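You operate a simulated robot arm through the tools that you are given. There is no shell and no other tool. Be economical: measure what you need, move in short steps, check, and stop when the job is done.

Carry out the task below with a simulated two-armed robot. There is one attempt and no reset: what you move stays moved.

JOB
Take the valve weight on the top of the black table and put it away on the tool half of the low stand. Put the coupling spider on the top of the blue table away on the low shelf of the green table. Put the red plug gauge on top of the lubricator cup on the top of the low stand. Put the green ring from the top of the black table on top of the blue tape roll there and the blue ring on the top of the pump-c oil shelf. Stack the red round tin from the top of the black table on top of the yellow round tin. Any order will do. Set down upright: valve weight, red plug gauge.

It is judged by the outcome, as a careful person would: the job done as asked, and still so three seconds after it is handed in. It fails if anything else is knocked over, pushed out of place, dropped, spilled or broken.

ROBOT AND FRAMES
Two 7-joint arms with fingered hands on one trunk, on a base that drives. Base frame: it is fixed to the floor where the robot stands at the start and does not move with it; the origin is under the middle of the robot, x ahead of it, y to its left, z up; the surface under the hand at the start is at about z = 800. Readings come in mm, rad, newtons and seconds.
The left shoulder is at the start at [60, 126, 1130], the right one opposite. With the tool pointing down near the work surface each hand reaches from about 360 to 720 mm from the robot's upright axis, wherever it stands, measured 20 degrees to its own side. Places, roughly: coupling spider (11x11x3 cm) [400, -300, 800]; low shelf of the green table [-1000, -3900, 200]; lubricator cup [-1000, -250, 500]; red plug gauge [-1000, -250, 500]; ring [500, 250, 750]; round tin [1000, 250, 750]; tape roll (7x7x4 cm) [400, 300, 800]; tool half of the low stand [-1000, -500, 400]; top of the pump-c oil shelf (29x14 cm) [100, -2320, 480]; valve weight [500, 0, 750]. Payload 2.5 kg a hand.
Tool frame (each hand has its own): the origin (TCP) lies between the finger pads and is the grasp point; the fingertips stand 30 mm ahead of it; z points along the fingers, y is the line along which they close. Largest opening 104 mm; the body of the gripper starts 35 mm behind the TCP. The gripper is a hand of 5 fingers: y runs from the thumb to the fingers, the wrist lies at [-15, -104, -178] in the tool frame, and closing takes about 1.5 s.
Orientation is told as [roll, pitch, yaw] about the base's x, y, z axes, in that order, counted from this pose: with the fingers straight down and the wrist toward the robot, the tool's x, y and z point along [0, 1, 0], [1, 0, 0] and [0, 0, -1] of the base frame.

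CONTROLS
- The arms move only by the tool drive_tool. It takes "left_motion", "right_motion" or both (then of equal length, played together; a hand with none holds still); each is a list of rows, each an object (a shift or turn left out is 0, a gripper value left out holds the last) with "xyz": the shift along the base's x, y, z in cm, a list of three; "turn": the turn, a rotation vector about the base's x, y, z in rad, a list of three. In form: [{"xyz": [dx, dy, dz], "turn": [rx, ry, rz]}, ...]. A call has 1 to 20 rows; each row shifts and turns the commanded pose from where the row before left it. "left_jaw" and "right_jaw" are, for a hand that has rows, the finger opening in cm, from 0 to 10.4, set as the call begins (left out, the last holds). Each row takes 0.2 s and may step no farther than 50 mm and 0.15 rad from the row before; otherwise, or with a gripper value out of range, the whole call is refused. A pose out of reach is approached as far as the arm can. The call stops where the force on the tool passes 40 N (or 10 N more than at its start, if that is more) or the arm is blocked; 0.2 s more then pass. Each finger travels about 153 mm/s and halts on what it meets, pressing with about 29 N; the grip force reading is that of the motor and also rises with nothing between the fingers. The clock runs only during rows and for 0.2 s after the last one: add rows that do not move to give the fingers time. It gives the time, the measured TCP pose, the force on the tool (base axes), the opening and the grip force at its end, in the units of the frame above (readings bear some noise), with the torque about the TCP (base axes, N m) and any sound that the robot's microphone picked up, and new pictures: "show" is both (left out), scene, wrist or none (wrist: the cameras of the hands that moved).
- Cameras (640 x 400 px; columns grow to the right, rows downward): "scene" is now at [80, -40.6, 1294.8]; the picture's right is [-0.69, -0.72, 0.00], its down [-0.67, 0.65, -0.36] and it looks along [0.26, -0.25, -0.93] (base axes); focal length 214 px, centre (320, 200). "left" rides on the left gripper at [-80, -78, -141] in its tool frame; the picture's right is [-0.78, -0.30, 0.56], its down [0.54, -0.78, 0.33] and it looks along [0.33, 0.56, 0.76] (tool axes); focal length 247 px, centre (320, 200). "right" rides on the right gripper at [80, -78, -141] in its tool frame; the picture's right is [-0.78, 0.30, -0.56], its down [-0.53, -0.78, 0.33] and it looks along [-0.33, 0.56, 0.76] (tool axes); focal length 247 px, centre (320, 200).
- move_column(by): slides the trunk up (or, below 0, down) by that many mm; the arms and the scene camera ride with it, the base frame stays. It gives what a move gives, with no picture.
- steer(legs): drives the robot by 1 to 6 legs, each [ahead, left, turn to the left] in mm, mm and rad, along the robot's own axes; the way and the turn of a leg run together, so that a leg with both is an arc; at most 1500 mm and 3.142 rad a leg. The arms and the cameras ride along, it lands a little off, and it stops where it bumps. It gives what a move gives, and a new picture of the scene camera.
- move_fingers(index, middle, ring, little, thumb_bend, thumb_turn, hand): sets how far each is bent, from 0 (flat) to 1 (curled in); at 0.3 the hand is open as for a grip, at 0.7 the pads meet at the TCP. One left out holds its place. A second passes; each finger stops where it meets its share of the squeeze, and holds until it gets a number again. A gripper value or a shape takes the hand back. It gives what a move gives, with no picture; readings hold the bend of each and the force on index, middle, ring, little, thumb and palm. thumb_turn goes from beside the hand (0) to across from the fingers (1), as for a grip.
- preshape(shape, hand): the hand has 5 fingers and takes this shape, open, in about a second: jaw (thumb against the fingers, like two jaws); tri (thumb and two fingers); tip (a fingertip pinch); poke (one finger out to press); point (the index stretched); flat (the hand flat); cup (the hand cupped); fist (a fist). The gripper value then closes the fingers along that shape, each until it touches; the sizes above hold for jaw. It gives what a move gives, with no picture.
- pan_tilt(pan, tilt): turns the head with the scene camera to pan (to the left, within 1.501 rad either way) and tilt (down, from -0.506 to 1.204), counted from straight ahead of the robot. It gives what a move gives, and a new picture of the scene camera.
- measure_at(camera, pixels): there is no depth. For up to 12 entries [column, row, z] of the newest picture of that camera ("zoom" is the newest enlarged one), the place [x, y] in the base frame at which the ray of that pixel passes the height z, good to about 3 mm. It takes no simulated time.
- close_up(camera, box): a new picture of the part [left, top, right, bottom] of that camera's present view, enlarged. It takes no simulated time.
- close_job(): hands the job in; it is judged then, once.

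Keep the steps short. Do not move on a guess: measure, check each grasp and each placing, and mend mistakes. In all there are 124 turns and 260 pictures (those below and enlarged ones count). Leave the grippers open and the arms clear of the work at the hand-in unless told otherwise, and finish with a single line.

The tools are called after "Call:" as a command line: name --argument value ..., lists and objects as JSON in quotes. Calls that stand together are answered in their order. drive_tool: Moves the arms, as the interface text tells. Its arguments: {"type":"object","properties":{"left_motion":{"type":"array","items":{"type":"object","properties":{"xyz":{"type":"array","items":{"type":"number"}},"turn":{"type":"array","items":{"type":"number"}}}}},"left_jaw":{"type":"number"},"right_motion":{"type":"array","items":{"type":"object","properties":{"xyz":{"type":"array","items":{"type":"number"}},"turn":{"type":"array","items":{"type":"number"}}}}},"right_jaw":{"type":"number"},"show":{"type":"string","enum":["both","scene","wrist","none"]}},"required":[]} The other tools are called the same way: move_column (by) slides the trunk up or down; preshape (shape, hand) gives the hand a shape; move_fingers (index, middle, ring, little, thumb_bend, thumb_turn, hand) moves the fingers one by one; steer (legs) drives the base; pan_tilt (pan, tilt) turns the head that bears the scene camera; measure_at (camera, pixels) gives the place at which the rays of pixels pass given heights; close_up (camera, box) takes an enlarged picture of a part of a camera's view; close_job () hands the job in.

At the start:

```text
time: 0.0
left_tcp_pos: [376.1, 368.3, 1075.6]
left_orientation: [0.001, 0.001, -0.001]
left_ft_force: [-0.4, 0.5, 0.1]
left_wrist_torque: [0.03, -0.01, 0.0]
left_grip_width: 103.7
left_grasp_force: 0.1
left_shape: jaw
left_bend: [0.3, 0.3, 0.3, 0.3, 0.3, 0.98]
left_finger forces: [0.0, 0.1, 0.1, 0.0, 0.1, 0.0]
right_tcp_pos: [549.1, 21.8, 1080.2]
right_orientation: [0.0, -0.002, 0.002]
right_ft_force: [0.1, 0.6, 0.0]
right_wrist_torque: [-0.02, 0.01, -0.02]
right_grip_width: 103.4
right_grasp_force: 0.0
right_shape: jaw
right_bend: [0.3, 0.3, 0.3, 0.3, 0.3, 0.98]
right_finger forces: [0.0, 0.0, 0.1, 0.0, 0.0, 0.0]
trunk travel left (down, up): [-525.0, 415.0]
robot x, y, heading: [-2.2, -2.6, 0.002]
head pan, tilt: [-0.766, 1.201]
```

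scene: 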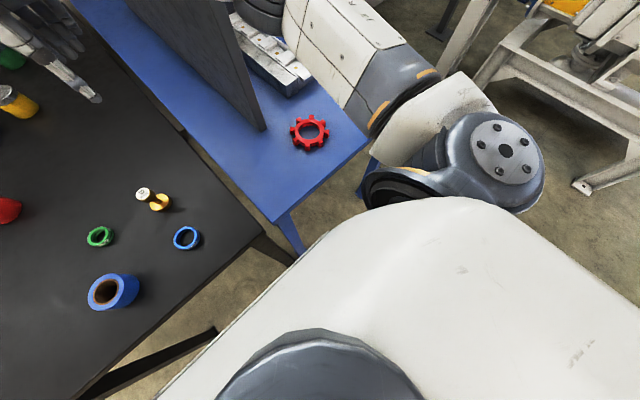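
right: 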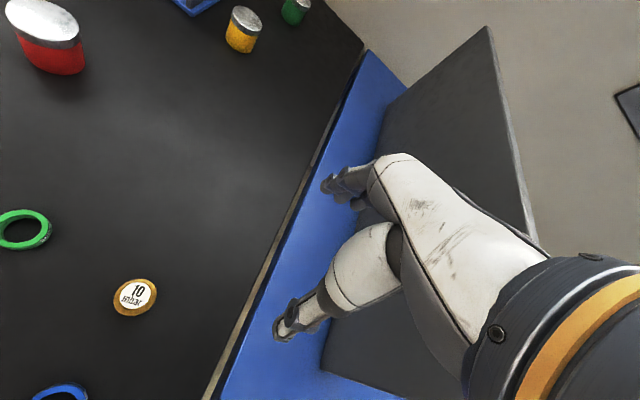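
left: 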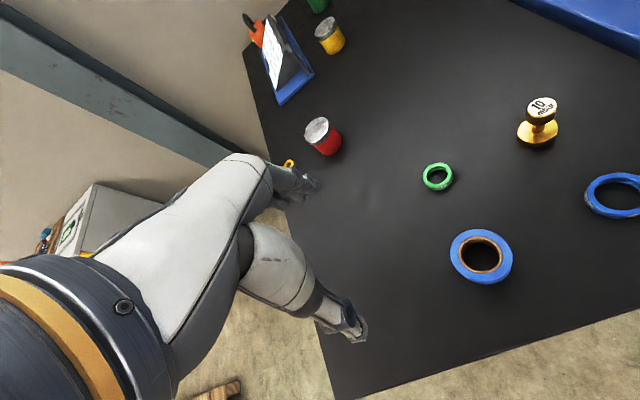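

I see the black table with rings, tape roll and weight. First I look straight ahead with the head.

Call:
pan_tilt --pan 0.2 --tilt 0.8

```text
time: 1.2
left_tcp_pos: [376.6, 368.2, 1076.8]
left_orientation: [0.0, 0.0, 0.0]
left_ft_force: [-0.4, -0.3, -0.8]
left_wrist_torque: [-0.01, -0.02, 0.02]
left_grip_width: 103.7
left_grasp_force: 0.0
left_shape: jaw
left_bend: [0.3, 0.3, 0.3, 0.3, 0.3, 0.98]
left_finger forces: [0.0, 0.0, 0.0, 0.1, 0.0, 0.0]
right_tcp_pos: [547.4, 22.9, 1079.4]
right_orientation: [0.001, 0.0, 0.0]
right_ft_force: [0.3, 0.8, -0.6]
right_wrist_torque: [0.0, -0.04, -0.02]
right_grip_width: 103.8
right_grasp_force: 0.0
right_shape: jaw
right_bend: [0.3, 0.3, 0.3, 0.3, 0.3, 0.98]
right_finger forces: [0.0, 0.1, 0.0, 0.1, 0.0, 0.0]
trunk travel left (down, up): [-525.0, 415.0]
robot x, y, heading: [0.6, 0.7, -0.0]
head pan, tilt: [0.201, 0.799]
```

scene: 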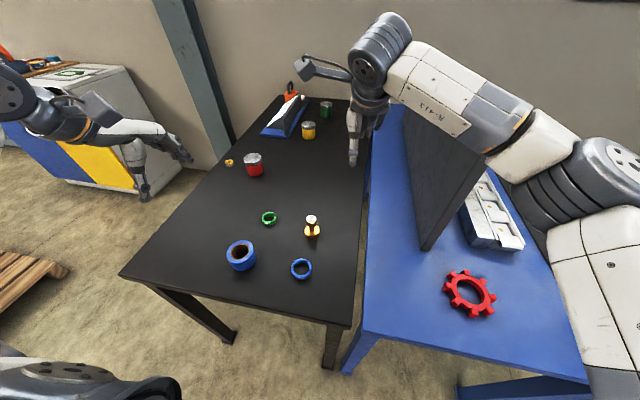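

The black table shows everything. I measure the objects at two heights from the scene and left cameras to find the table height.

Call:
measure_at --camera "scene" --pixels '[[269, 218, 800], [269, 218, 750], [301, 268, 800], [301, 268, 750], [241, 250, 800], [312, 235, 800], [312, 235, 750], [254, 175, 800], [309, 137, 800], [470, 294, 800], [326, 116, 800], [120, 276, 800]]'

Call:
measure_at --camera "left" --pixels '[[438, 176, 800], [438, 176, 750], [481, 256, 800], [536, 133, 800], [536, 133, 750], [327, 148, 800], [332, 47, 800], [618, 196, 800]]'

Call:
close_up --camera "scene" --box '[200, 60, 520, 330]'

```text
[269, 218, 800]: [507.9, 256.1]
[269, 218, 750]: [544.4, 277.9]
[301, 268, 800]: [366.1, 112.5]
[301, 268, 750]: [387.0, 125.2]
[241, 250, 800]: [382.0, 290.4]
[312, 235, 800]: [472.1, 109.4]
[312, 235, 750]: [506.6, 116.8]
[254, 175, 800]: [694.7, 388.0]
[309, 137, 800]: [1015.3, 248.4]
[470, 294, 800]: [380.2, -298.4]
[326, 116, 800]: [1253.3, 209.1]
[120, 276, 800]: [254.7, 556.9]
```

```text
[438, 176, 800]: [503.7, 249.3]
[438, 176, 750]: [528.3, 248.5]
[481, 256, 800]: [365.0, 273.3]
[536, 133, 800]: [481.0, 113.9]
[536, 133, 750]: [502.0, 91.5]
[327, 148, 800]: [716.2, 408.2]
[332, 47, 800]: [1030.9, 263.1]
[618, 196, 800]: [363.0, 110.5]
```

```text
1.48 times, centred on (360, 195) of scene
```

zoom: 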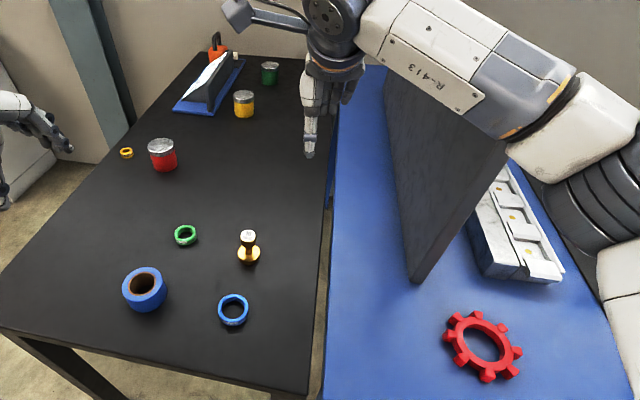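

Both views agree on z ≈ 800: green ring ≈ (505, 253), tape roll ≈ (373, 282), weight ≈ (476, 112), blue ring ≈ (364, 111). I bring the left hand above the green ring.

Call:
drive_tool --left_motion '[{"xyz": [4, -4, 0]}, {"xyz": [4, -4, 0]}, {"xyz": [4.9, -3.5, -2]}, {"xyz": [0, 0, -5]}, {"xyz": [0, 0, -4]}, {"xyz": [0, 0, 0]}]' --left_jaw 8 --show "both"

```text
refused: row 1 steps farther than a row can; nothing moved
```

Call:
drive_tool --left_motion '[{"xyz": [3, -3, 0]}, {"xyz": [3, -3, 0]}, {"xyz": [3, -3, 0]}, {"xyz": [3.9, -2.5, 0]}, {"xyz": [0, 0, -5]}, {"xyz": [0, 0, -5]}, {"xyz": [0, 0, 0]}]' --left_jaw 8 --show "both"

```text
time: 2.8
left_tcp_pos: [506.4, 252.8, 975.5]
left_orientation: [0.001, 0.001, -0.001]
left_ft_force: [0.3, -0.6, -0.1]
left_wrist_torque: [0.01, 0.01, 0.02]
left_grip_width: 80.2
left_grasp_force: 0.0
left_shape: jaw
left_bend: [0.27, 0.35, 0.32, 0.33, 0.52, 0.99]
left_finger forces: [0.0, 0.1, 0.0, 0.0, 0.1, 0.0]
right_tcp_pos: [546.6, 22.2, 1081.0]
right_orientation: [-0.001, 0.0, 0.0]
right_ft_force: [0.1, 0.2, -0.4]
right_wrist_torque: [-0.01, 0.0, 0.03]
right_grip_width: 103.4
right_grasp_force: 0.0
right_shape: jaw
right_bend: [0.3, 0.3, 0.3, 0.3, 0.3, 0.98]
right_finger forces: [0.0, 0.1, 0.0, 0.0, 0.0, 0.1]
trunk travel left (down, up): [-525.0, 415.0]
robot x, y, heading: [-2.2, -0.2, -0.007]
head pan, tilt: [0.201, 0.799]
```

scene: 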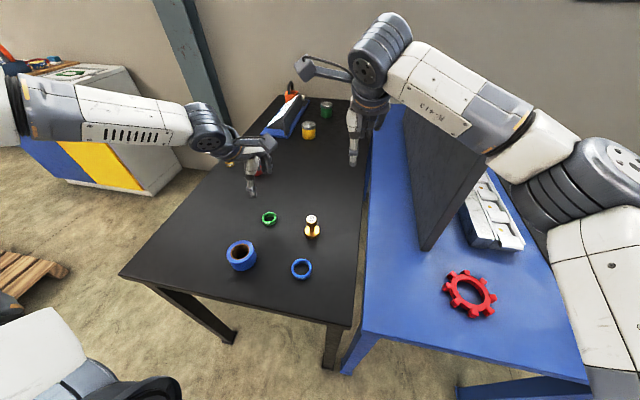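
left: 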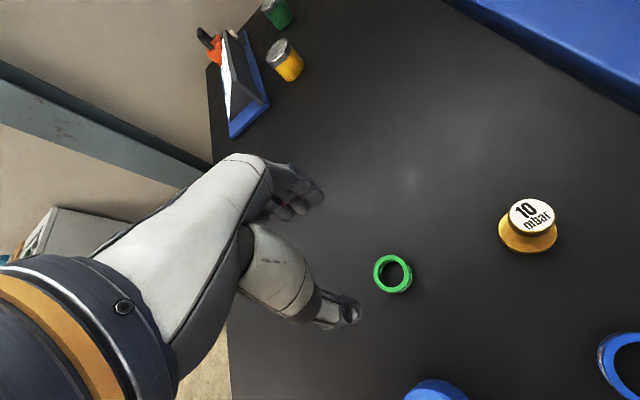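

I zoom on the ring in the left camera to measure its size and place.

Call:
close_up --camera "left" --box '[290, 190, 610, 390]'

Call:
measure_at --camera "left" --pixels '[[393, 256, 810], [393, 293, 803], [374, 273, 805], [412, 273, 805], [393, 274, 805], [528, 243, 805], [336, 318, 800]]'

```text
2.00 times, centred on (450, 290) of left
```

zoom: 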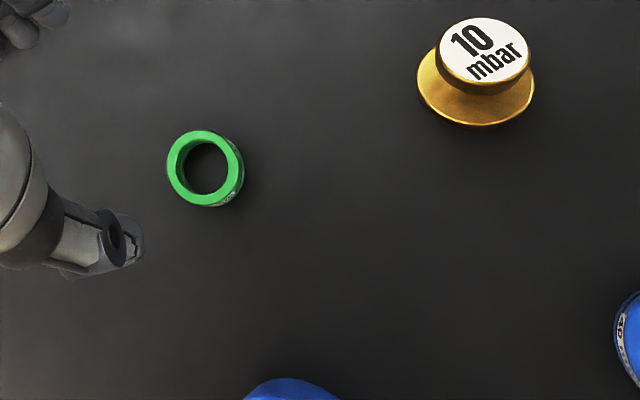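

```text
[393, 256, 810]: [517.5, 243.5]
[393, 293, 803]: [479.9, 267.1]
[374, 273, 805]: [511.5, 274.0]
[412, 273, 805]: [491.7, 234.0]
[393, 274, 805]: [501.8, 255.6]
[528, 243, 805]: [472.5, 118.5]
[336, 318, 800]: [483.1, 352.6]
```

Call:
measure_at --camera "zoom" --pixels '[[203, 167, 815], [203, 167, 800], [207, 171, 800], [166, 167, 815], [240, 167, 815], [203, 130, 815], [203, 205, 815], [476, 85, 802], [482, 50, 850], [482, 50, 870]]'

```text
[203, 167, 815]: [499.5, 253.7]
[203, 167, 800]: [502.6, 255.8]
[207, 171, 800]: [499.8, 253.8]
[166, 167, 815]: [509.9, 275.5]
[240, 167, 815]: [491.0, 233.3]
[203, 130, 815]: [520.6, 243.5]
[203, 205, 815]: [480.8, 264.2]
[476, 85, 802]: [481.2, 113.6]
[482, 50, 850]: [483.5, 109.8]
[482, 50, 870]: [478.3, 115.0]
```

Ring: center (500, 254), outer ⌀ ≈ 45, height ≈ 15. I descend to TCP z ≈ 838 and look.

Call:
drive_tool --left_motion '[{"xyz": [-0.6, 0.1, -4]}, {"xyz": [0, 0, -4]}, {"xyz": [0, 0, -3.5]}, {"xyz": [0, 0, -2.3]}, {"xyz": [0, 0, 0]}]' --left_jaw 8 --show "wrist"

```text
time: 4.0
left_tcp_pos: [500.7, 255.1, 837.2]
left_orientation: [0.0, 0.0, 0.0]
left_ft_force: [0.2, 0.3, 0.3]
left_wrist_torque: [0.02, -0.01, 0.02]
left_grip_width: 80.4
left_grasp_force: 0.0
left_shape: jaw
left_bend: [0.27, 0.35, 0.32, 0.33, 0.52, 0.99]
left_finger forces: [0.0, 0.1, 0.1, 0.1, 0.0, 0.0]
right_tcp_pos: [548.4, 22.7, 1081.4]
right_orientation: [0.0, -0.001, 0.0]
right_ft_force: [0.3, -0.6, 0.2]
right_wrist_torque: [0.02, -0.01, 0.03]
right_grip_width: 103.6
right_grasp_force: 0.1
right_shape: jaw
right_bend: [0.3, 0.3, 0.3, 0.3, 0.3, 0.98]
right_finger forces: [0.0, 0.0, 0.1, 0.0, 0.1, 0.0]
trunk travel left (down, up): [-525.0, 415.0]
robot x, y, heading: [-2.7, -2.9, -0.005]
head pan, tilt: [0.201, 0.799]
```

left: 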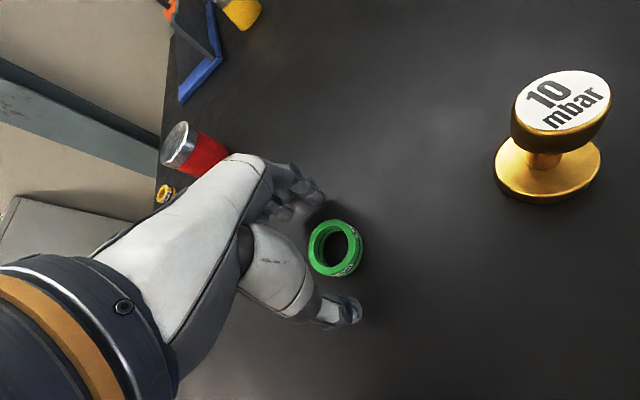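

Ring sits between thumb and fingers. I lower 3 mm more and close.

Call:
drive_tool --left_motion '[{"xyz": [0, 0, -0.3]}, {}, {}]' --left_jaw 8 --show "none"

Call:
drive_tool --left_motion '[{}, {}, {}, {}, {}, {}, {}, {}]' --left_jaw 3.5 --show "wrist"

```text
time: 4.8
left_tcp_pos: [500.0, 253.2, 835.6]
left_orientation: [0.0, -0.001, 0.001]
left_ft_force: [0.8, 0.6, 0.6]
left_wrist_torque: [0.02, -0.02, 0.03]
left_grip_width: 80.2
left_grasp_force: 0.0
left_shape: jaw
left_bend: [0.27, 0.35, 0.32, 0.33, 0.52, 0.99]
left_finger forces: [0.0, 0.0, 0.0, 0.1, 0.0, 0.0]
right_tcp_pos: [548.7, 20.7, 1079.8]
right_orientation: [0.0, 0.0, 0.0]
right_ft_force: [-0.8, 0.2, 0.9]
right_wrist_torque: [0.03, -0.04, 0.01]
right_grip_width: 103.4
right_grasp_force: 0.0
right_shape: jaw
right_bend: [0.3, 0.3, 0.3, 0.3, 0.3, 0.98]
right_finger forces: [0.0, 0.1, 0.0, 0.0, 0.0, 0.0]
trunk travel left (down, up): [-525.0, 415.0]
robot x, y, heading: [-1.3, 2.2, 0.002]
head pan, tilt: [0.201, 0.799]
```

```text
time: 6.6
left_tcp_pos: [499.6, 255.7, 833.8]
left_orientation: [-0.001, 0.0, -0.001]
left_ft_force: [0.3, 0.0, 0.4]
left_wrist_torque: [-0.01, 0.04, -0.01]
left_grip_width: 36.3
left_grasp_force: 29.1
left_shape: jaw
left_bend: [0.74, 0.52, 0.55, 0.52, 0.74, 1.0]
left_finger forces: [15.4, 8.9, 0.1, 0.1, 24.9, 0.1]
right_tcp_pos: [546.7, 22.5, 1080.9]
right_orientation: [-0.001, 0.001, 0.001]
right_ft_force: [0.6, -0.6, 0.0]
right_wrist_torque: [0.02, 0.0, -0.05]
right_grip_width: 103.5
right_grasp_force: 0.1
right_shape: jaw
right_bend: [0.3, 0.3, 0.3, 0.3, 0.3, 0.98]
right_finger forces: [0.0, 0.1, 0.1, 0.1, 0.1, 0.0]
trunk travel left (down, up): [-525.0, 415.0]
robot x, y, heading: [-0.6, 2.6, 0.002]
head pan, tilt: [0.201, 0.799]
```

left: 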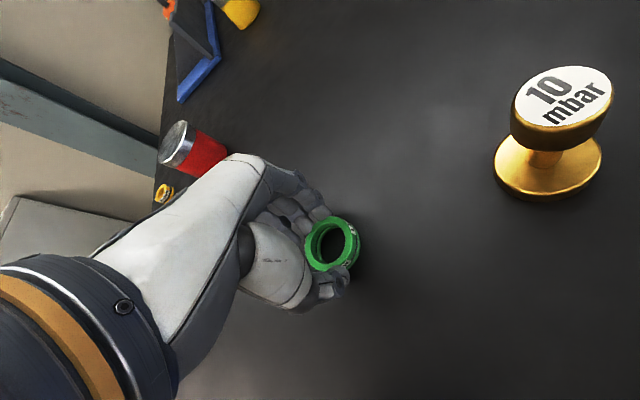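

Index, middle and thumb hold it. I lift 10 cm.

Call:
drive_tool --left_motion '[{"xyz": [0, 0, 1]}, {"xyz": [0, 0, 3]}, {"xyz": [0, 0, 3]}, {"xyz": [0, 0, 3]}, {}]' --show "wrist"

Call:
close_up --camera "left" --box '[240, 170, 560, 390]'

```text
time: 7.8
left_tcp_pos: [499.1, 254.0, 935.3]
left_orientation: [0.0, 0.001, -0.001]
left_ft_force: [-0.3, -0.1, -0.7]
left_wrist_torque: [0.01, 0.02, -0.02]
left_grip_width: 36.3
left_grasp_force: 29.2
left_shape: jaw
left_bend: [0.74, 0.52, 0.55, 0.52, 0.74, 1.0]
left_finger forces: [15.6, 9.1, 0.0, 0.0, 24.8, 0.1]
right_tcp_pos: [547.1, 22.9, 1080.0]
right_orientation: [0.0, 0.0, 0.001]
right_ft_force: [-0.3, 0.1, -0.3]
right_wrist_torque: [0.01, 0.03, 0.0]
right_grip_width: 103.8
right_grasp_force: 0.2
right_shape: jaw
right_bend: [0.3, 0.3, 0.3, 0.3, 0.3, 0.98]
right_finger forces: [0.1, 0.1, 0.1, 0.0, 0.0, 0.0]
trunk travel left (down, up): [-525.0, 415.0]
robot x, y, heading: [-0.6, 2.7, -0.0]
head pan, tilt: [0.201, 0.799]
```

left: 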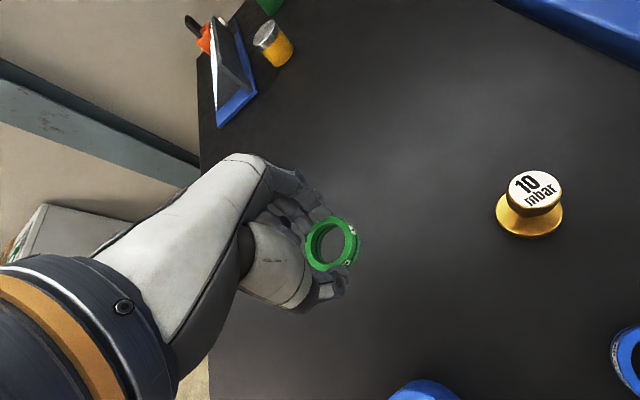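

```text
1.82 times, centred on (400, 280) of left
```

zoom: 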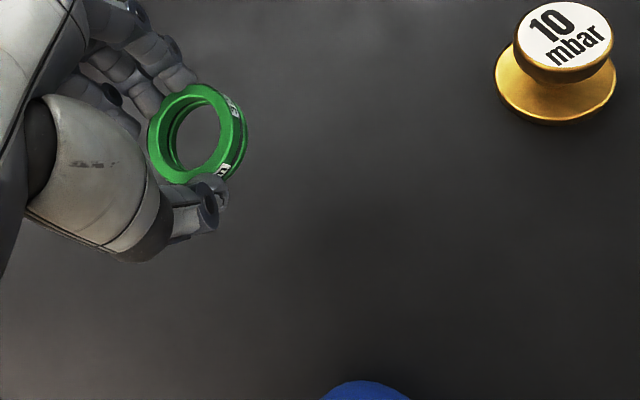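

Ring is held and nearly level. I measure the ring's place in the hand, and the tape roll from the scene camera.

Call:
measure_at --camera "left" --pixels '[[330, 243, 915], [330, 243, 905]]'

Call:
close_up --camera "scene" --box '[200, 200, 360, 300]'

```text
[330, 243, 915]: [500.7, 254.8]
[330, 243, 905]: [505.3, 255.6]
```

```text
4.00 times, centred on (280, 250) of scene
```

zoom: 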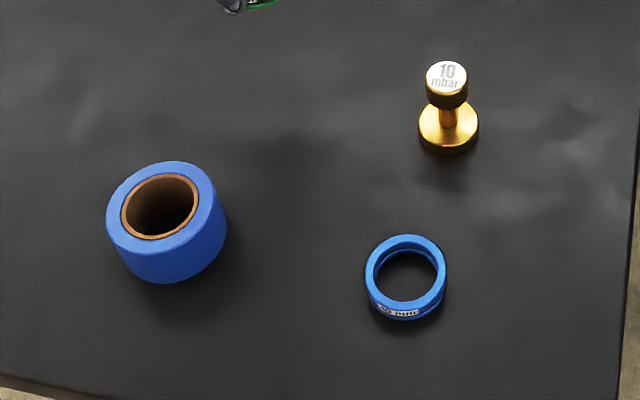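

Call:
measure_at --camera "zoom" --pixels '[[106, 207, 840], [219, 207, 840], [161, 161, 840], [160, 252, 840], [127, 206, 840], [194, 206, 840], [161, 175, 840], [160, 236, 840], [120, 206, 840], [200, 206, 840]]'

Call:
measure_at --camera "zoom" --pixels '[[365, 275, 820], [446, 275, 820], [405, 235, 820], [405, 305, 820], [405, 320, 800], [163, 284, 800]]'

```text
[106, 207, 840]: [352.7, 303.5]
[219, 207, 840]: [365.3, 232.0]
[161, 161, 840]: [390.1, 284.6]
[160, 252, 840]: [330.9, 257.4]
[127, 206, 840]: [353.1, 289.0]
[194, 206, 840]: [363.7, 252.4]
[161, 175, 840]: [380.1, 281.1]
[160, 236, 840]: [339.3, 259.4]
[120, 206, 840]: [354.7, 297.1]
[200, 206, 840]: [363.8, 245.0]
```

```text
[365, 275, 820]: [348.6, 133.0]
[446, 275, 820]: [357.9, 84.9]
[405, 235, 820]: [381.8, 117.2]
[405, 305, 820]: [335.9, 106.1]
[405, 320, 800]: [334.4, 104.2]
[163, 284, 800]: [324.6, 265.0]
```

The roll's hole looks close in size to the ring, so I want a better view. I move the hand 8 cm back toward the roll at height and look.

Call:
drive_tool --left_motion '[{"xyz": [-4, 0, 0]}, {"xyz": [-4, 1, 0]}, {"xyz": [-2, 1, 0]}, {}]' --show "none"

Call:
close_up --camera "left" --box '[240, 200, 560, 400]'

```text
time: 8.8
left_tcp_pos: [399.8, 274.0, 934.4]
left_orientation: [0.0, -0.002, -0.002]
left_ft_force: [0.3, 0.1, 0.1]
left_wrist_torque: [0.02, 0.0, -0.03]
left_grip_width: 36.5
left_grasp_force: 28.9
left_shape: jaw
left_bend: [0.74, 0.52, 0.56, 0.52, 0.74, 1.0]
left_finger forces: [15.5, 9.2, 0.1, 0.1, 24.8, 0.0]
right_tcp_pos: [547.4, 22.3, 1080.3]
right_orientation: [0.0, -0.002, 0.001]
right_ft_force: [-0.3, 0.3, 0.3]
right_wrist_torque: [-0.02, 0.05, -0.04]
right_grip_width: 103.3
right_grasp_force: 0.1
right_shape: jaw
right_bend: [0.3, 0.3, 0.3, 0.3, 0.3, 0.98]
right_finger forces: [0.1, 0.0, 0.0, 0.0, 0.1, 0.0]
trunk travel left (down, up): [-525.0, 415.0]
robot x, y, heading: [0.1, -1.3, 0.001]
head pan, tilt: [0.201, 0.799]
```

```text
2.00 times, centred on (400, 300) of left
```

zoom: 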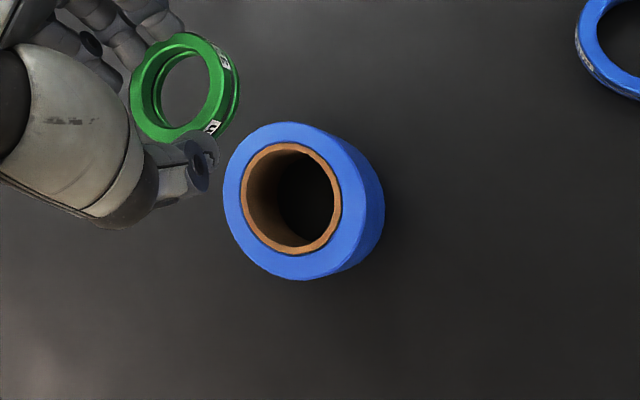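

Call:
measure_at --camera "zoom" --pixels '[[246, 200, 840], [335, 200, 840], [290, 150, 840], [290, 248, 840], [223, 195, 840], [360, 205, 840], [290, 122, 840], [300, 281, 840], [291, 199, 840], [180, 85, 915]]'

```text
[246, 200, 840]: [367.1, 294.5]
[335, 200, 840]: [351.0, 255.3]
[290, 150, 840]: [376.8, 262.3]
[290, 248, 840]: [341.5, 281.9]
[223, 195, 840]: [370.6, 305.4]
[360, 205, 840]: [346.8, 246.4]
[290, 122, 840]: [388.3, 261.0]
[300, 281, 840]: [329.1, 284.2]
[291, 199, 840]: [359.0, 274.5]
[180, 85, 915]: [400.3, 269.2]
```

Hole ≈ 41 mm, ring ≈ 45 mm: it will rest on top. Roll centre ≈ (359, 273). I move the ring over it and come down to 10 mm above.

Call:
drive_tool --left_motion '[{"xyz": [-4.2, 0.1, 0]}, {"xyz": [0, 0, -3]}, {"xyz": [0, 0, -2]}, {}]' --show "both"

Call:
close_up --camera "left" --box '[240, 170, 480, 320]'

```text
time: 9.8
left_tcp_pos: [358.3, 275.5, 885.7]
left_orientation: [0.0, 0.0, 0.002]
left_ft_force: [0.2, -0.3, -0.3]
left_wrist_torque: [-0.02, 0.0, 0.01]
left_grip_width: 36.0
left_grasp_force: 28.6
left_shape: jaw
left_bend: [0.74, 0.52, 0.56, 0.52, 0.74, 1.0]
left_finger forces: [15.5, 9.5, 0.1, 0.1, 24.8, 0.1]
right_tcp_pos: [547.5, 21.9, 1080.8]
right_orientation: [0.0, 0.0, 0.0]
right_ft_force: [0.1, 0.6, -0.2]
right_wrist_torque: [0.02, 0.02, 0.03]
right_grip_width: 103.7
right_grasp_force: 0.0
right_shape: jaw
right_bend: [0.3, 0.3, 0.3, 0.3, 0.3, 0.98]
right_finger forces: [0.0, 0.0, 0.0, 0.0, 0.0, 0.0]
trunk travel left (down, up): [-525.0, 415.0]
robot x, y, heading: [-1.1, -0.4, 0.005]
head pan, tilt: [0.201, 0.799]
```

scene: 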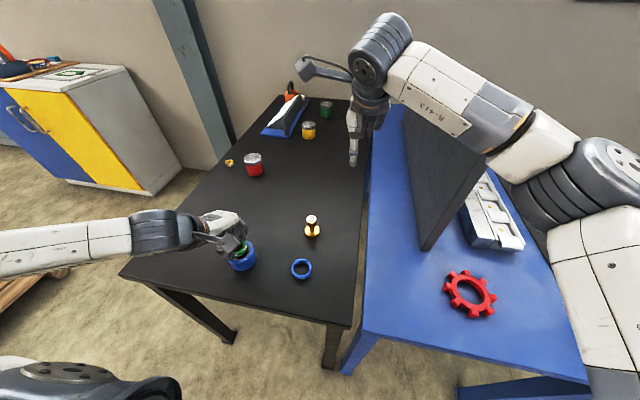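
left: 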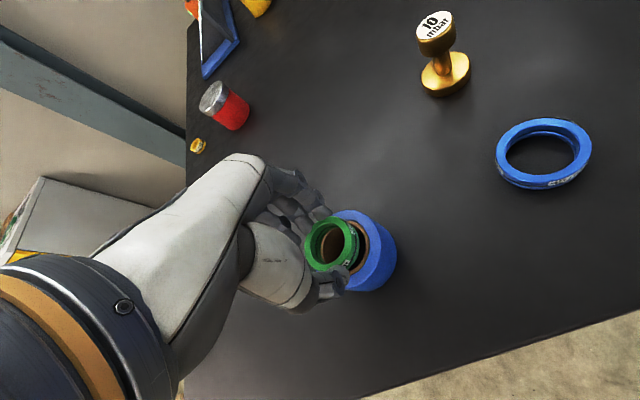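

```text
2.67 times, centred on (360, 245) of left
```

zoom: 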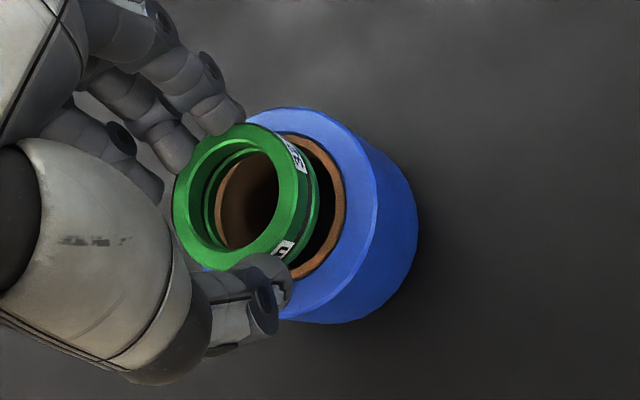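

Aligned well. I lower in small steps until contact.

Call:
drive_tool --left_motion '[{"xyz": [0, 0, -0.5]}, {"xyz": [0, 0, -0.3]}, {"xyz": [0, 0, -0.2]}, {}]' --show "none"

Call:
close_up --camera "left" --box '[240, 170, 480, 320]'

```text
time: 10.8
left_tcp_pos: [357.2, 275.8, 875.0]
left_orientation: [0.001, 0.0, 0.0]
left_ft_force: [-0.5, 0.1, -0.8]
left_wrist_torque: [0.0, -0.02, 0.01]
left_grip_width: 36.1
left_grasp_force: 28.8
left_shape: jaw
left_bend: [0.74, 0.52, 0.56, 0.52, 0.74, 1.0]
left_finger forces: [15.5, 9.3, 0.0, 0.1, 24.8, 0.0]
right_tcp_pos: [547.6, 20.7, 1080.3]
right_orientation: [0.0, 0.001, -0.001]
right_ft_force: [0.6, 0.9, -1.2]
right_wrist_torque: [0.01, 0.01, -0.03]
right_grip_width: 103.5
right_grasp_force: 0.0
right_shape: jaw
right_bend: [0.3, 0.3, 0.3, 0.3, 0.3, 0.98]
right_finger forces: [0.1, 0.0, 0.0, 0.1, 0.1, 0.0]
trunk travel left (down, up): [-525.0, 415.0]
robot x, y, heading: [-2.3, -0.9, 0.001]
head pan, tilt: [0.201, 0.799]
```

```text
2.67 times, centred on (360, 245) of left
```

zoom: 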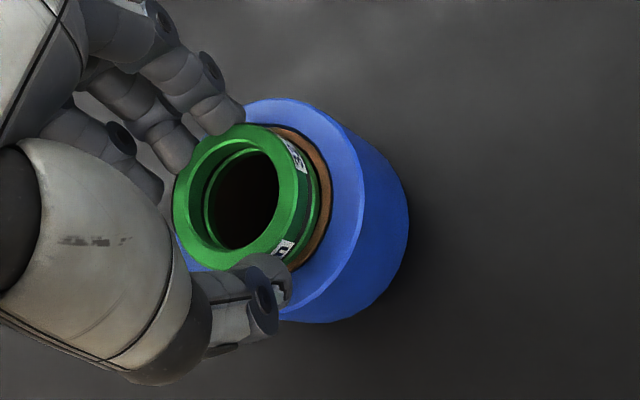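

Call:
drive_tool --left_motion '[{"xyz": [0, 0, -0.2]}, {}, {"xyz": [0, 0, -0.15]}, {}]' --show "none"

Call:
close_up --camera "left" --box '[240, 170, 480, 320]'

```text
time: 11.8
left_tcp_pos: [357.3, 274.3, 873.8]
left_orientation: [0.001, -0.005, 0.001]
left_ft_force: [-1.3, 1.0, 14.2]
left_wrist_torque: [0.04, -0.13, 0.0]
left_grip_width: 36.7
left_grasp_force: 29.0
left_shape: jaw
left_bend: [0.74, 0.52, 0.56, 0.52, 0.74, 1.0]
left_finger forces: [15.8, 10.4, 0.0, 0.1, 27.1, 0.0]
right_tcp_pos: [547.9, 21.0, 1080.9]
right_orientation: [-0.001, 0.0, 0.001]
right_ft_force: [0.0, -0.3, 0.9]
right_wrist_torque: [0.01, 0.0, -0.01]
right_grip_width: 103.8
right_grasp_force: 0.0
right_shape: jaw
right_bend: [0.3, 0.3, 0.3, 0.3, 0.3, 0.98]
right_finger forces: [0.0, 0.0, 0.0, 0.0, 0.0, 0.1]
trunk travel left (down, up): [-525.0, 415.0]
robot x, y, heading: [-1.4, -0.6, 0.003]
head pan, tilt: [0.201, 0.799]
```

```text
2.67 times, centred on (360, 245) of left
```

zoom: 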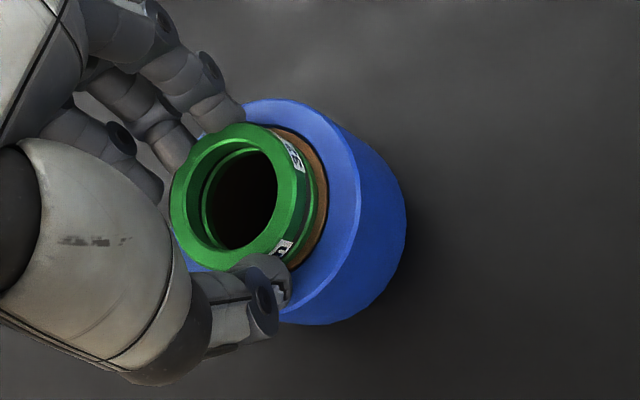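

Contact (14 N). I open gently in two stages.

Call:
drive_tool --left_motion '[{"xyz": [0, 0, 0.1]}, {}, {}]' --left_jaw 4.8 --show "none"

Call:
drive_tool --left_motion '[{}, {}, {}, {}]' --left_jaw 8 --show "none"

Call:
close_up --camera "left" --box '[240, 170, 480, 320]'

```text
time: 12.6
left_tcp_pos: [356.7, 274.3, 871.5]
left_orientation: [0.001, 0.003, 0.001]
left_ft_force: [-0.1, 0.3, 0.5]
left_wrist_torque: [0.05, 0.0, -0.01]
left_grip_width: 47.6
left_grasp_force: 0.1
left_shape: jaw
left_bend: [0.74, 0.46, 0.43, 0.42, 0.71, 1.0]
left_finger forces: [0.0, 0.1, 0.1, 0.1, 0.1, 0.0]
right_tcp_pos: [547.8, 22.2, 1079.3]
right_orientation: [-0.001, 0.0, 0.0]
right_ft_force: [1.4, 0.6, -0.5]
right_wrist_torque: [-0.03, -0.01, 0.02]
right_grip_width: 103.6
right_grasp_force: 0.1
right_shape: jaw
right_bend: [0.3, 0.3, 0.3, 0.3, 0.3, 0.98]
right_finger forces: [0.0, 0.0, 0.0, 0.1, 0.0, 0.0]
trunk travel left (down, up): [-525.0, 415.0]
robot x, y, heading: [0.9, 1.5, -0.002]
head pan, tilt: [0.201, 0.799]
```

```text
time: 13.6
left_tcp_pos: [357.0, 276.4, 872.7]
left_orientation: [-0.001, 0.001, 0.0]
left_ft_force: [0.7, 1.0, -0.4]
left_wrist_torque: [0.02, 0.01, 0.04]
left_grip_width: 79.7
left_grasp_force: 0.1
left_shape: jaw
left_bend: [0.27, 0.35, 0.32, 0.34, 0.53, 0.99]
left_finger forces: [0.0, 0.0, 0.1, 0.0, 0.0, 0.0]
right_tcp_pos: [548.0, 21.5, 1079.7]
right_orientation: [0.002, 0.002, 0.001]
right_ft_force: [0.1, -0.1, 1.0]
right_wrist_torque: [-0.01, 0.01, -0.02]
right_grip_width: 103.8
right_grasp_force: 0.1
right_shape: jaw
right_bend: [0.3, 0.3, 0.3, 0.3, 0.3, 0.98]
right_finger forces: [0.0, 0.0, 0.0, 0.0, 0.0, 0.0]
trunk travel left (down, up): [-525.0, 415.0]
robot x, y, heading: [1.8, 0.6, -0.001]
head pan, tilt: [0.201, 0.799]
```

```text
2.67 times, centred on (360, 245) of left
```

zoom: 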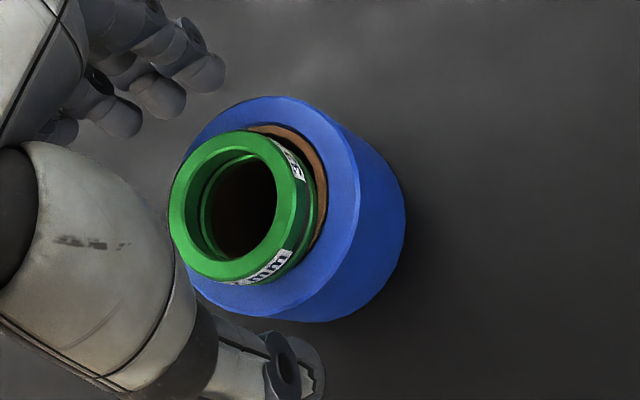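

The green ring sits on the roll, free of the fingers. I lift away and look to the left to see whether there is floor beside the black table for reaching the tins.

Call:
drive_tool --left_motion '[{"xyz": [0, 0, 2]}, {"xyz": [0, 0, 4]}, {"xyz": [0, 0, 5]}, {"xyz": [0, 0, 5]}, {"xyz": [0, 3, 4]}, {"xyz": [0, 4, 0]}, {}]' --show "wrist"

Call:
pan_tilt --pan 0.9 --tilt 0.7

```text
time: 15.2
left_tcp_pos: [358.4, 345.5, 1073.0]
left_orientation: [-0.001, 0.0, -0.001]
left_ft_force: [-0.7, -0.6, -0.1]
left_wrist_torque: [0.02, -0.02, 0.0]
left_grip_width: 79.6
left_grasp_force: 0.1
left_shape: jaw
left_bend: [0.27, 0.35, 0.32, 0.33, 0.53, 0.99]
left_finger forces: [0.1, 0.0, 0.0, 0.0, 0.1, 0.0]
right_tcp_pos: [548.2, 22.3, 1080.9]
right_orientation: [0.0, 0.0, 0.0]
right_ft_force: [0.6, -0.2, -0.3]
right_wrist_torque: [-0.02, 0.0, 0.02]
right_grip_width: 103.7
right_grasp_force: 0.0
right_shape: jaw
right_bend: [0.3, 0.3, 0.3, 0.3, 0.3, 0.98]
right_finger forces: [0.1, 0.0, 0.0, 0.0, 0.0, 0.1]
trunk travel left (down, up): [-525.0, 415.0]
robot x, y, heading: [-3.8, -0.7, 0.001]
head pan, tilt: [0.201, 0.799]
```

left: 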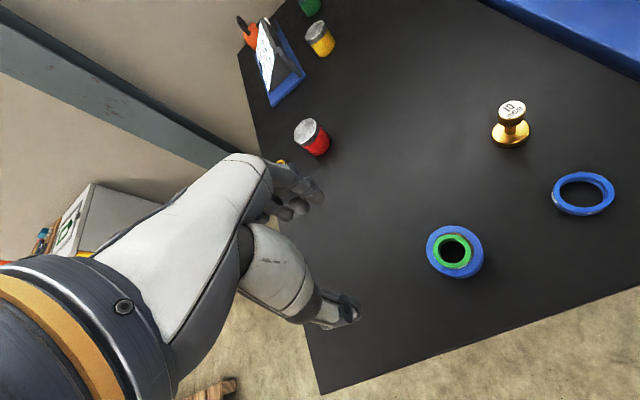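

```text
time: 16.3
left_tcp_pos: [358.4, 345.0, 1072.9]
left_orientation: [-0.003, 0.0, -0.003]
left_ft_force: [0.3, 1.2, 0.2]
left_wrist_torque: [0.02, -0.02, -0.03]
left_grip_width: 79.6
left_grasp_force: 0.0
left_shape: jaw
left_bend: [0.27, 0.35, 0.32, 0.33, 0.53, 0.99]
left_finger forces: [0.0, 0.0, 0.0, 0.0, 0.1, 0.1]
right_tcp_pos: [546.8, 21.8, 1080.6]
right_orientation: [0.001, 0.0, 0.002]
right_ft_force: [0.9, 0.2, 0.2]
right_wrist_torque: [0.02, 0.0, 0.0]
right_grip_width: 103.8
right_grasp_force: 0.0
right_shape: jaw
right_bend: [0.3, 0.3, 0.3, 0.3, 0.3, 0.98]
right_finger forces: [0.0, 0.0, 0.0, 0.0, 0.0, 0.1]
trunk travel left (down, up): [-525.0, 415.0]
robot x, y, heading: [-1.9, -2.4, 0.0]
head pan, tilt: [0.901, 0.7]
```

scene: 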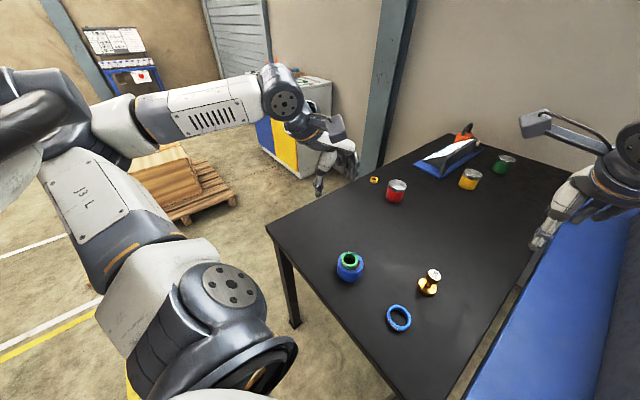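

Ring on roll is fine. I measure table corners, cabinet, pillar and pallet on the floor.

Call:
measure_at --camera "scene" --pixels '[[266, 228, 800], [447, 135, 800], [572, 172, 800], [302, 178, 0], [258, 146, 0], [368, 178, 0], [236, 205, 0], [185, 222, 0], [396, 202, 800], [470, 188, 800], [500, 172, 800], [295, 327, 0]]'

Call:
pan_tilt --pan 0.55 --tilt 0.6

```text
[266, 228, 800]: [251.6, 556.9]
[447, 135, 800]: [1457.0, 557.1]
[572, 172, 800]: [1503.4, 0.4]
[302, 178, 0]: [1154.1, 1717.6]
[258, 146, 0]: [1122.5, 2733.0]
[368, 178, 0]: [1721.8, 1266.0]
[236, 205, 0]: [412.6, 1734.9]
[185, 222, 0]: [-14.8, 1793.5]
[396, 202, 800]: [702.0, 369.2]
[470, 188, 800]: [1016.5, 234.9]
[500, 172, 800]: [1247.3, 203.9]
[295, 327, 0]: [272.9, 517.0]
```

```text
time: 17.1
left_tcp_pos: [358.1, 345.1, 1073.2]
left_orientation: [-0.001, 0.0, -0.004]
left_ft_force: [0.0, -0.3, 0.3]
left_wrist_torque: [0.03, 0.0, -0.01]
left_grip_width: 79.8
left_grasp_force: 0.1
left_shape: jaw
left_bend: [0.27, 0.35, 0.32, 0.33, 0.53, 0.99]
left_finger forces: [0.0, 0.1, 0.0, 0.1, 0.1, 0.1]
right_tcp_pos: [547.1, 22.7, 1080.4]
right_orientation: [-0.001, 0.001, 0.002]
right_ft_force: [-0.2, -0.3, 0.2]
right_wrist_torque: [0.03, -0.02, 0.02]
right_grip_width: 103.6
right_grasp_force: 0.0
right_shape: jaw
right_bend: [0.3, 0.3, 0.3, 0.3, 0.3, 0.98]
right_finger forces: [0.1, 0.0, 0.0, 0.1, 0.1, 0.0]
trunk travel left (down, up): [-525.0, 415.0]
robot x, y, heading: [1.4, 0.7, 0.001]
head pan, tilt: [0.55, 0.6]
```

scene: 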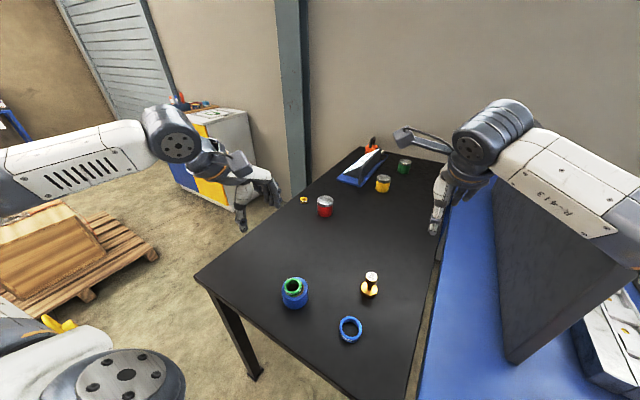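

Free corridor left of the table (y 560–1700). I drive left 900, ahead 760, turn right 90° to face the table.

Call:
steer --legs '[[0, 900, 0], [760, 0, 0], [0, 0, -1.571]]'

```text
time: 29.4
left_tcp_pos: [1102.7, 547.7, 1072.9]
left_orientation: [-0.002, 0.001, -1.57]
left_ft_force: [0.1, 0.4, -0.2]
left_wrist_torque: [0.0, 0.02, 0.0]
left_grip_width: 79.6
left_grasp_force: 0.0
left_shape: jaw
left_bend: [0.27, 0.35, 0.32, 0.33, 0.53, 0.99]
left_finger forces: [0.0, 0.0, 0.1, 0.1, 0.0, 0.0]
right_tcp_pos: [781.3, 357.8, 1079.7]
right_orientation: [0.0, 0.001, -1.57]
right_ft_force: [-0.5, -0.4, 0.4]
right_wrist_torque: [-0.01, 0.02, -0.03]
right_grip_width: 103.5
right_grasp_force: 0.1
right_shape: jaw
right_bend: [0.3, 0.3, 0.3, 0.3, 0.3, 0.98]
right_finger forces: [0.0, 0.0, 0.0, 0.1, 0.0, 0.0]
trunk travel left (down, up): [-525.0, 415.0]
robot x, y, heading: [757.1, 905.1, -1.567]
head pan, tilt: [0.55, 0.6]
```

scene: 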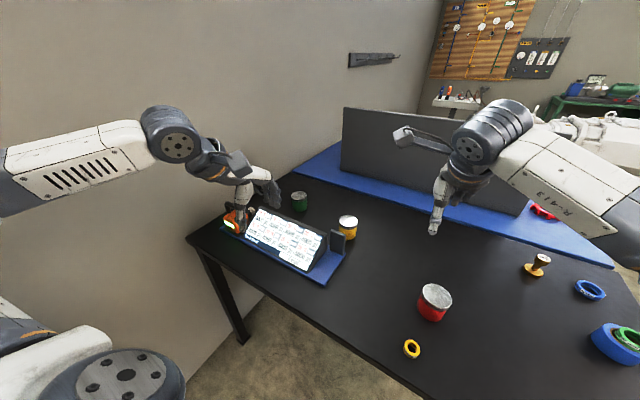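

Call:
steer --legs '[[45, 0, 0]]'

Call:
pan_tilt --pan 0.2 --tilt 0.9

Call:
close_up --camera "left" --box '[0, 0, 640, 400]'

```text
time: 30.3
left_tcp_pos: [1102.4, 501.7, 1072.2]
left_orientation: [-0.002, 0.001, -1.57]
left_ft_force: [0.2, -0.4, -0.4]
left_wrist_torque: [0.02, -0.02, 0.01]
left_grip_width: 79.8
left_grasp_force: 0.0
left_shape: jaw
left_bend: [0.27, 0.35, 0.32, 0.33, 0.53, 0.99]
left_finger forces: [0.1, 0.0, 0.1, 0.0, 0.1, 0.0]
right_tcp_pos: [781.3, 312.4, 1080.8]
right_orientation: [0.0, -0.002, -1.57]
right_ft_force: [-0.7, -1.4, 0.4]
right_wrist_torque: [0.0, 0.03, 0.0]
right_grip_width: 103.9
right_grasp_force: 0.2
right_shape: jaw
right_bend: [0.3, 0.3, 0.3, 0.3, 0.3, 0.98]
right_finger forces: [0.0, 0.0, 0.0, 0.0, 0.0, 0.0]
trunk travel left (down, up): [-525.0, 415.0]
robot x, y, heading: [756.3, 859.9, -1.567]
head pan, tilt: [0.55, 0.6]
```

scene: 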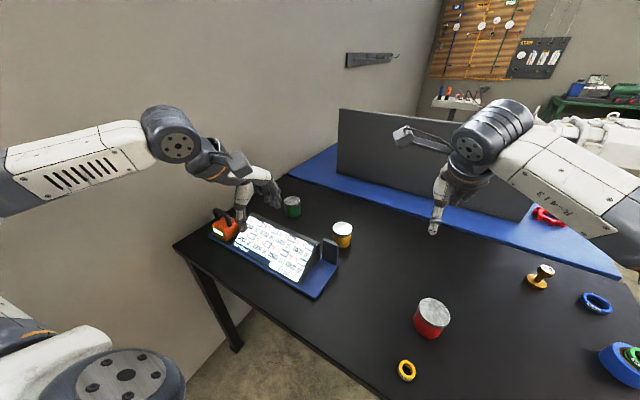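

```text
time: 31.1
left_tcp_pos: [1103.1, 503.2, 1072.8]
left_orientation: [-0.001, 0.001, -1.571]
left_ft_force: [-0.4, 0.8, 0.5]
left_wrist_torque: [0.0, -0.01, -0.04]
left_grip_width: 79.7
left_grasp_force: 0.1
left_shape: jaw
left_bend: [0.27, 0.35, 0.32, 0.33, 0.53, 0.99]
left_finger forces: [0.0, 0.1, 0.0, 0.0, 0.0, 0.0]
right_tcp_pos: [780.6, 312.0, 1081.1]
right_orientation: [0.0, 0.0, -1.567]
right_ft_force: [-0.5, -0.5, 0.6]
right_wrist_torque: [-0.03, 0.0, 0.0]
right_grip_width: 103.8
right_grasp_force: 0.0
right_shape: jaw
right_bend: [0.3, 0.3, 0.3, 0.3, 0.3, 0.98]
right_finger forces: [0.1, 0.0, 0.0, 0.1, 0.0, 0.0]
trunk travel left (down, up): [-525.0, 415.0]
robot x, y, heading: [758.8, 858.6, -1.57]
head pan, tilt: [0.201, 0.901]
```

scene: 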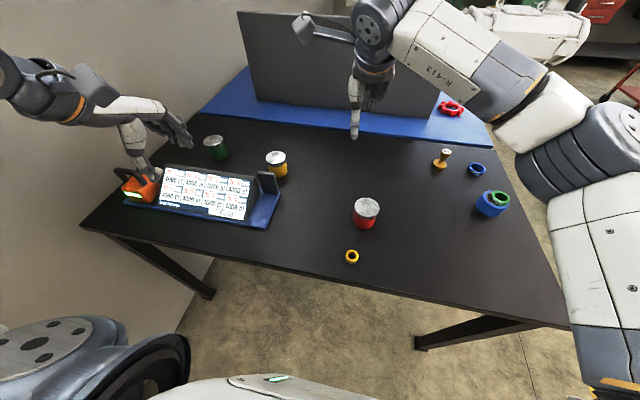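

```text
1.00 times, centred on (320, 200) of left (not enlarged: the box is as wide or as high as the picture)
```

zoom: 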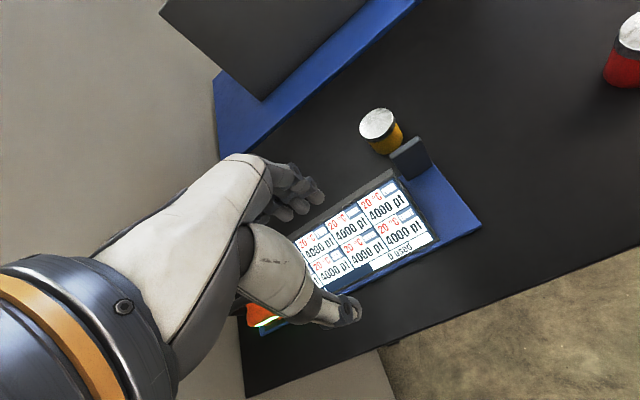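

Call:
close_up --camera "scene" --box '[180, 110, 420, 260]'

Call:
close_up --camera "left" --box '[320, 80, 500, 200]'

```text
2.67 times, centred on (300, 185) of scene
```

zoom: 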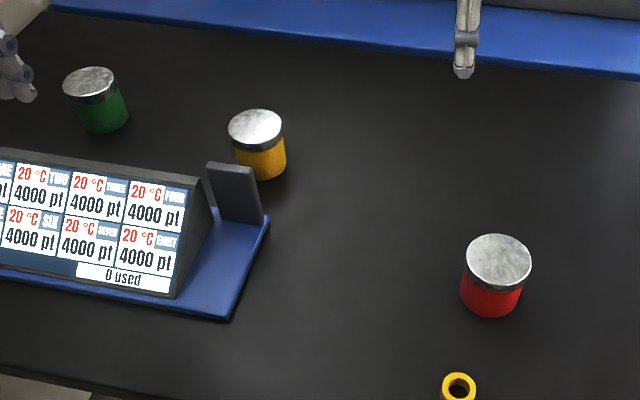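

```text
3.33 times, centred on (410, 140) of left
```

zoom: 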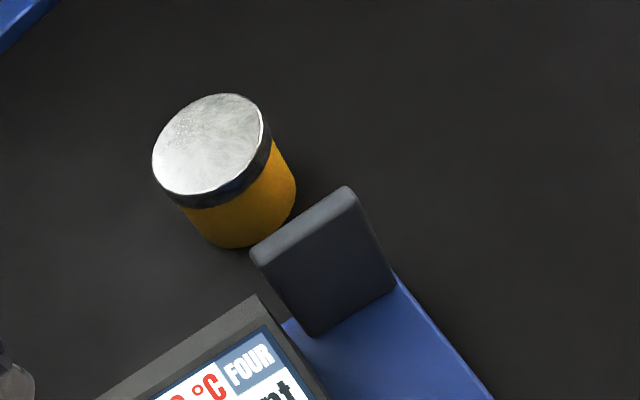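

Call:
measure_at --camera "zoom" --pixels '[[211, 144, 850], [211, 144, 870], [238, 230, 800], [315, 210, 850], [315, 210, 870], [263, 258, 860], [350, 196, 860], [310, 335, 810], [396, 285, 810]]'

Call:
measure_at --camera "scene" --pixels '[[276, 157.6, 850], [276, 157.6, 870], [280, 172, 800], [267, 173, 850], [267, 173, 870], [367, 207.5, 850], [367, 207.5, 870], [365, 223, 800], [354.5, 211, 860], [379.5, 211, 860], [365, 228.5, 800], [269, 192, 810]]'

```text
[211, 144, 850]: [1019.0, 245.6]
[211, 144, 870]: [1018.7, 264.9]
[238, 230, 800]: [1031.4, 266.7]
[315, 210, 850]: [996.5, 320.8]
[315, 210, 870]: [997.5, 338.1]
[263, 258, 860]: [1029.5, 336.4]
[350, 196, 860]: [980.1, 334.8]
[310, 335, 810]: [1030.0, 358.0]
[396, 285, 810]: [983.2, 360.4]
```

```text
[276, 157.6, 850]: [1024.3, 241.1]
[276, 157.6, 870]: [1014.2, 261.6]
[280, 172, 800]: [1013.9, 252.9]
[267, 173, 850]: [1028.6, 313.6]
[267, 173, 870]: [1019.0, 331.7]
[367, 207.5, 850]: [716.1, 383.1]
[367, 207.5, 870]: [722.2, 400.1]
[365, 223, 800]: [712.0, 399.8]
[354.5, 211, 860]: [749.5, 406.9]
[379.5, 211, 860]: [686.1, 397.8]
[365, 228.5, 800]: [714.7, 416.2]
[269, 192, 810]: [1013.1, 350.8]
```

Yellow tin ≈ (1018, 254), top z ≈ 862; red tin ≈ (717, 393), ⌀ ≈ 63. The holder's upright (top ≈ 890, y ≈ 355) is clear of the thumb path. I move the right hand aside (−x), and the left hand over the red tin.

Call:
drive_tool --left_motion '[{"xyz": [-4, -1, 0]}, {"xyz": [-4, -1, 0]}, {"xyz": [-4, -1, 0]}, {"xyz": [-4.7, -1, 0]}, {"xyz": [-4.7, -1, 0]}, {"xyz": [-4.7, -1, 0]}, {"xyz": [-4.7, -1, 0]}, {"xyz": [-4.7, -2, 0]}, {"xyz": [-2.5, -2, 0]}, {}]' --right_motion '[{"xyz": [-4.8, 0, 0]}, {"xyz": [-4.8, 0, 0]}, {"xyz": [-4.8, 0, 0]}, {"xyz": [-4.8, 0, 0]}, {"xyz": [-4.8, 0, 0]}, {"xyz": [-4.8, 0, 0]}, {}, {}, {}, {}]' --left_jaw 10 --show "both"

```text
refused: row 8 steps farther than a row can; nothing moved
```

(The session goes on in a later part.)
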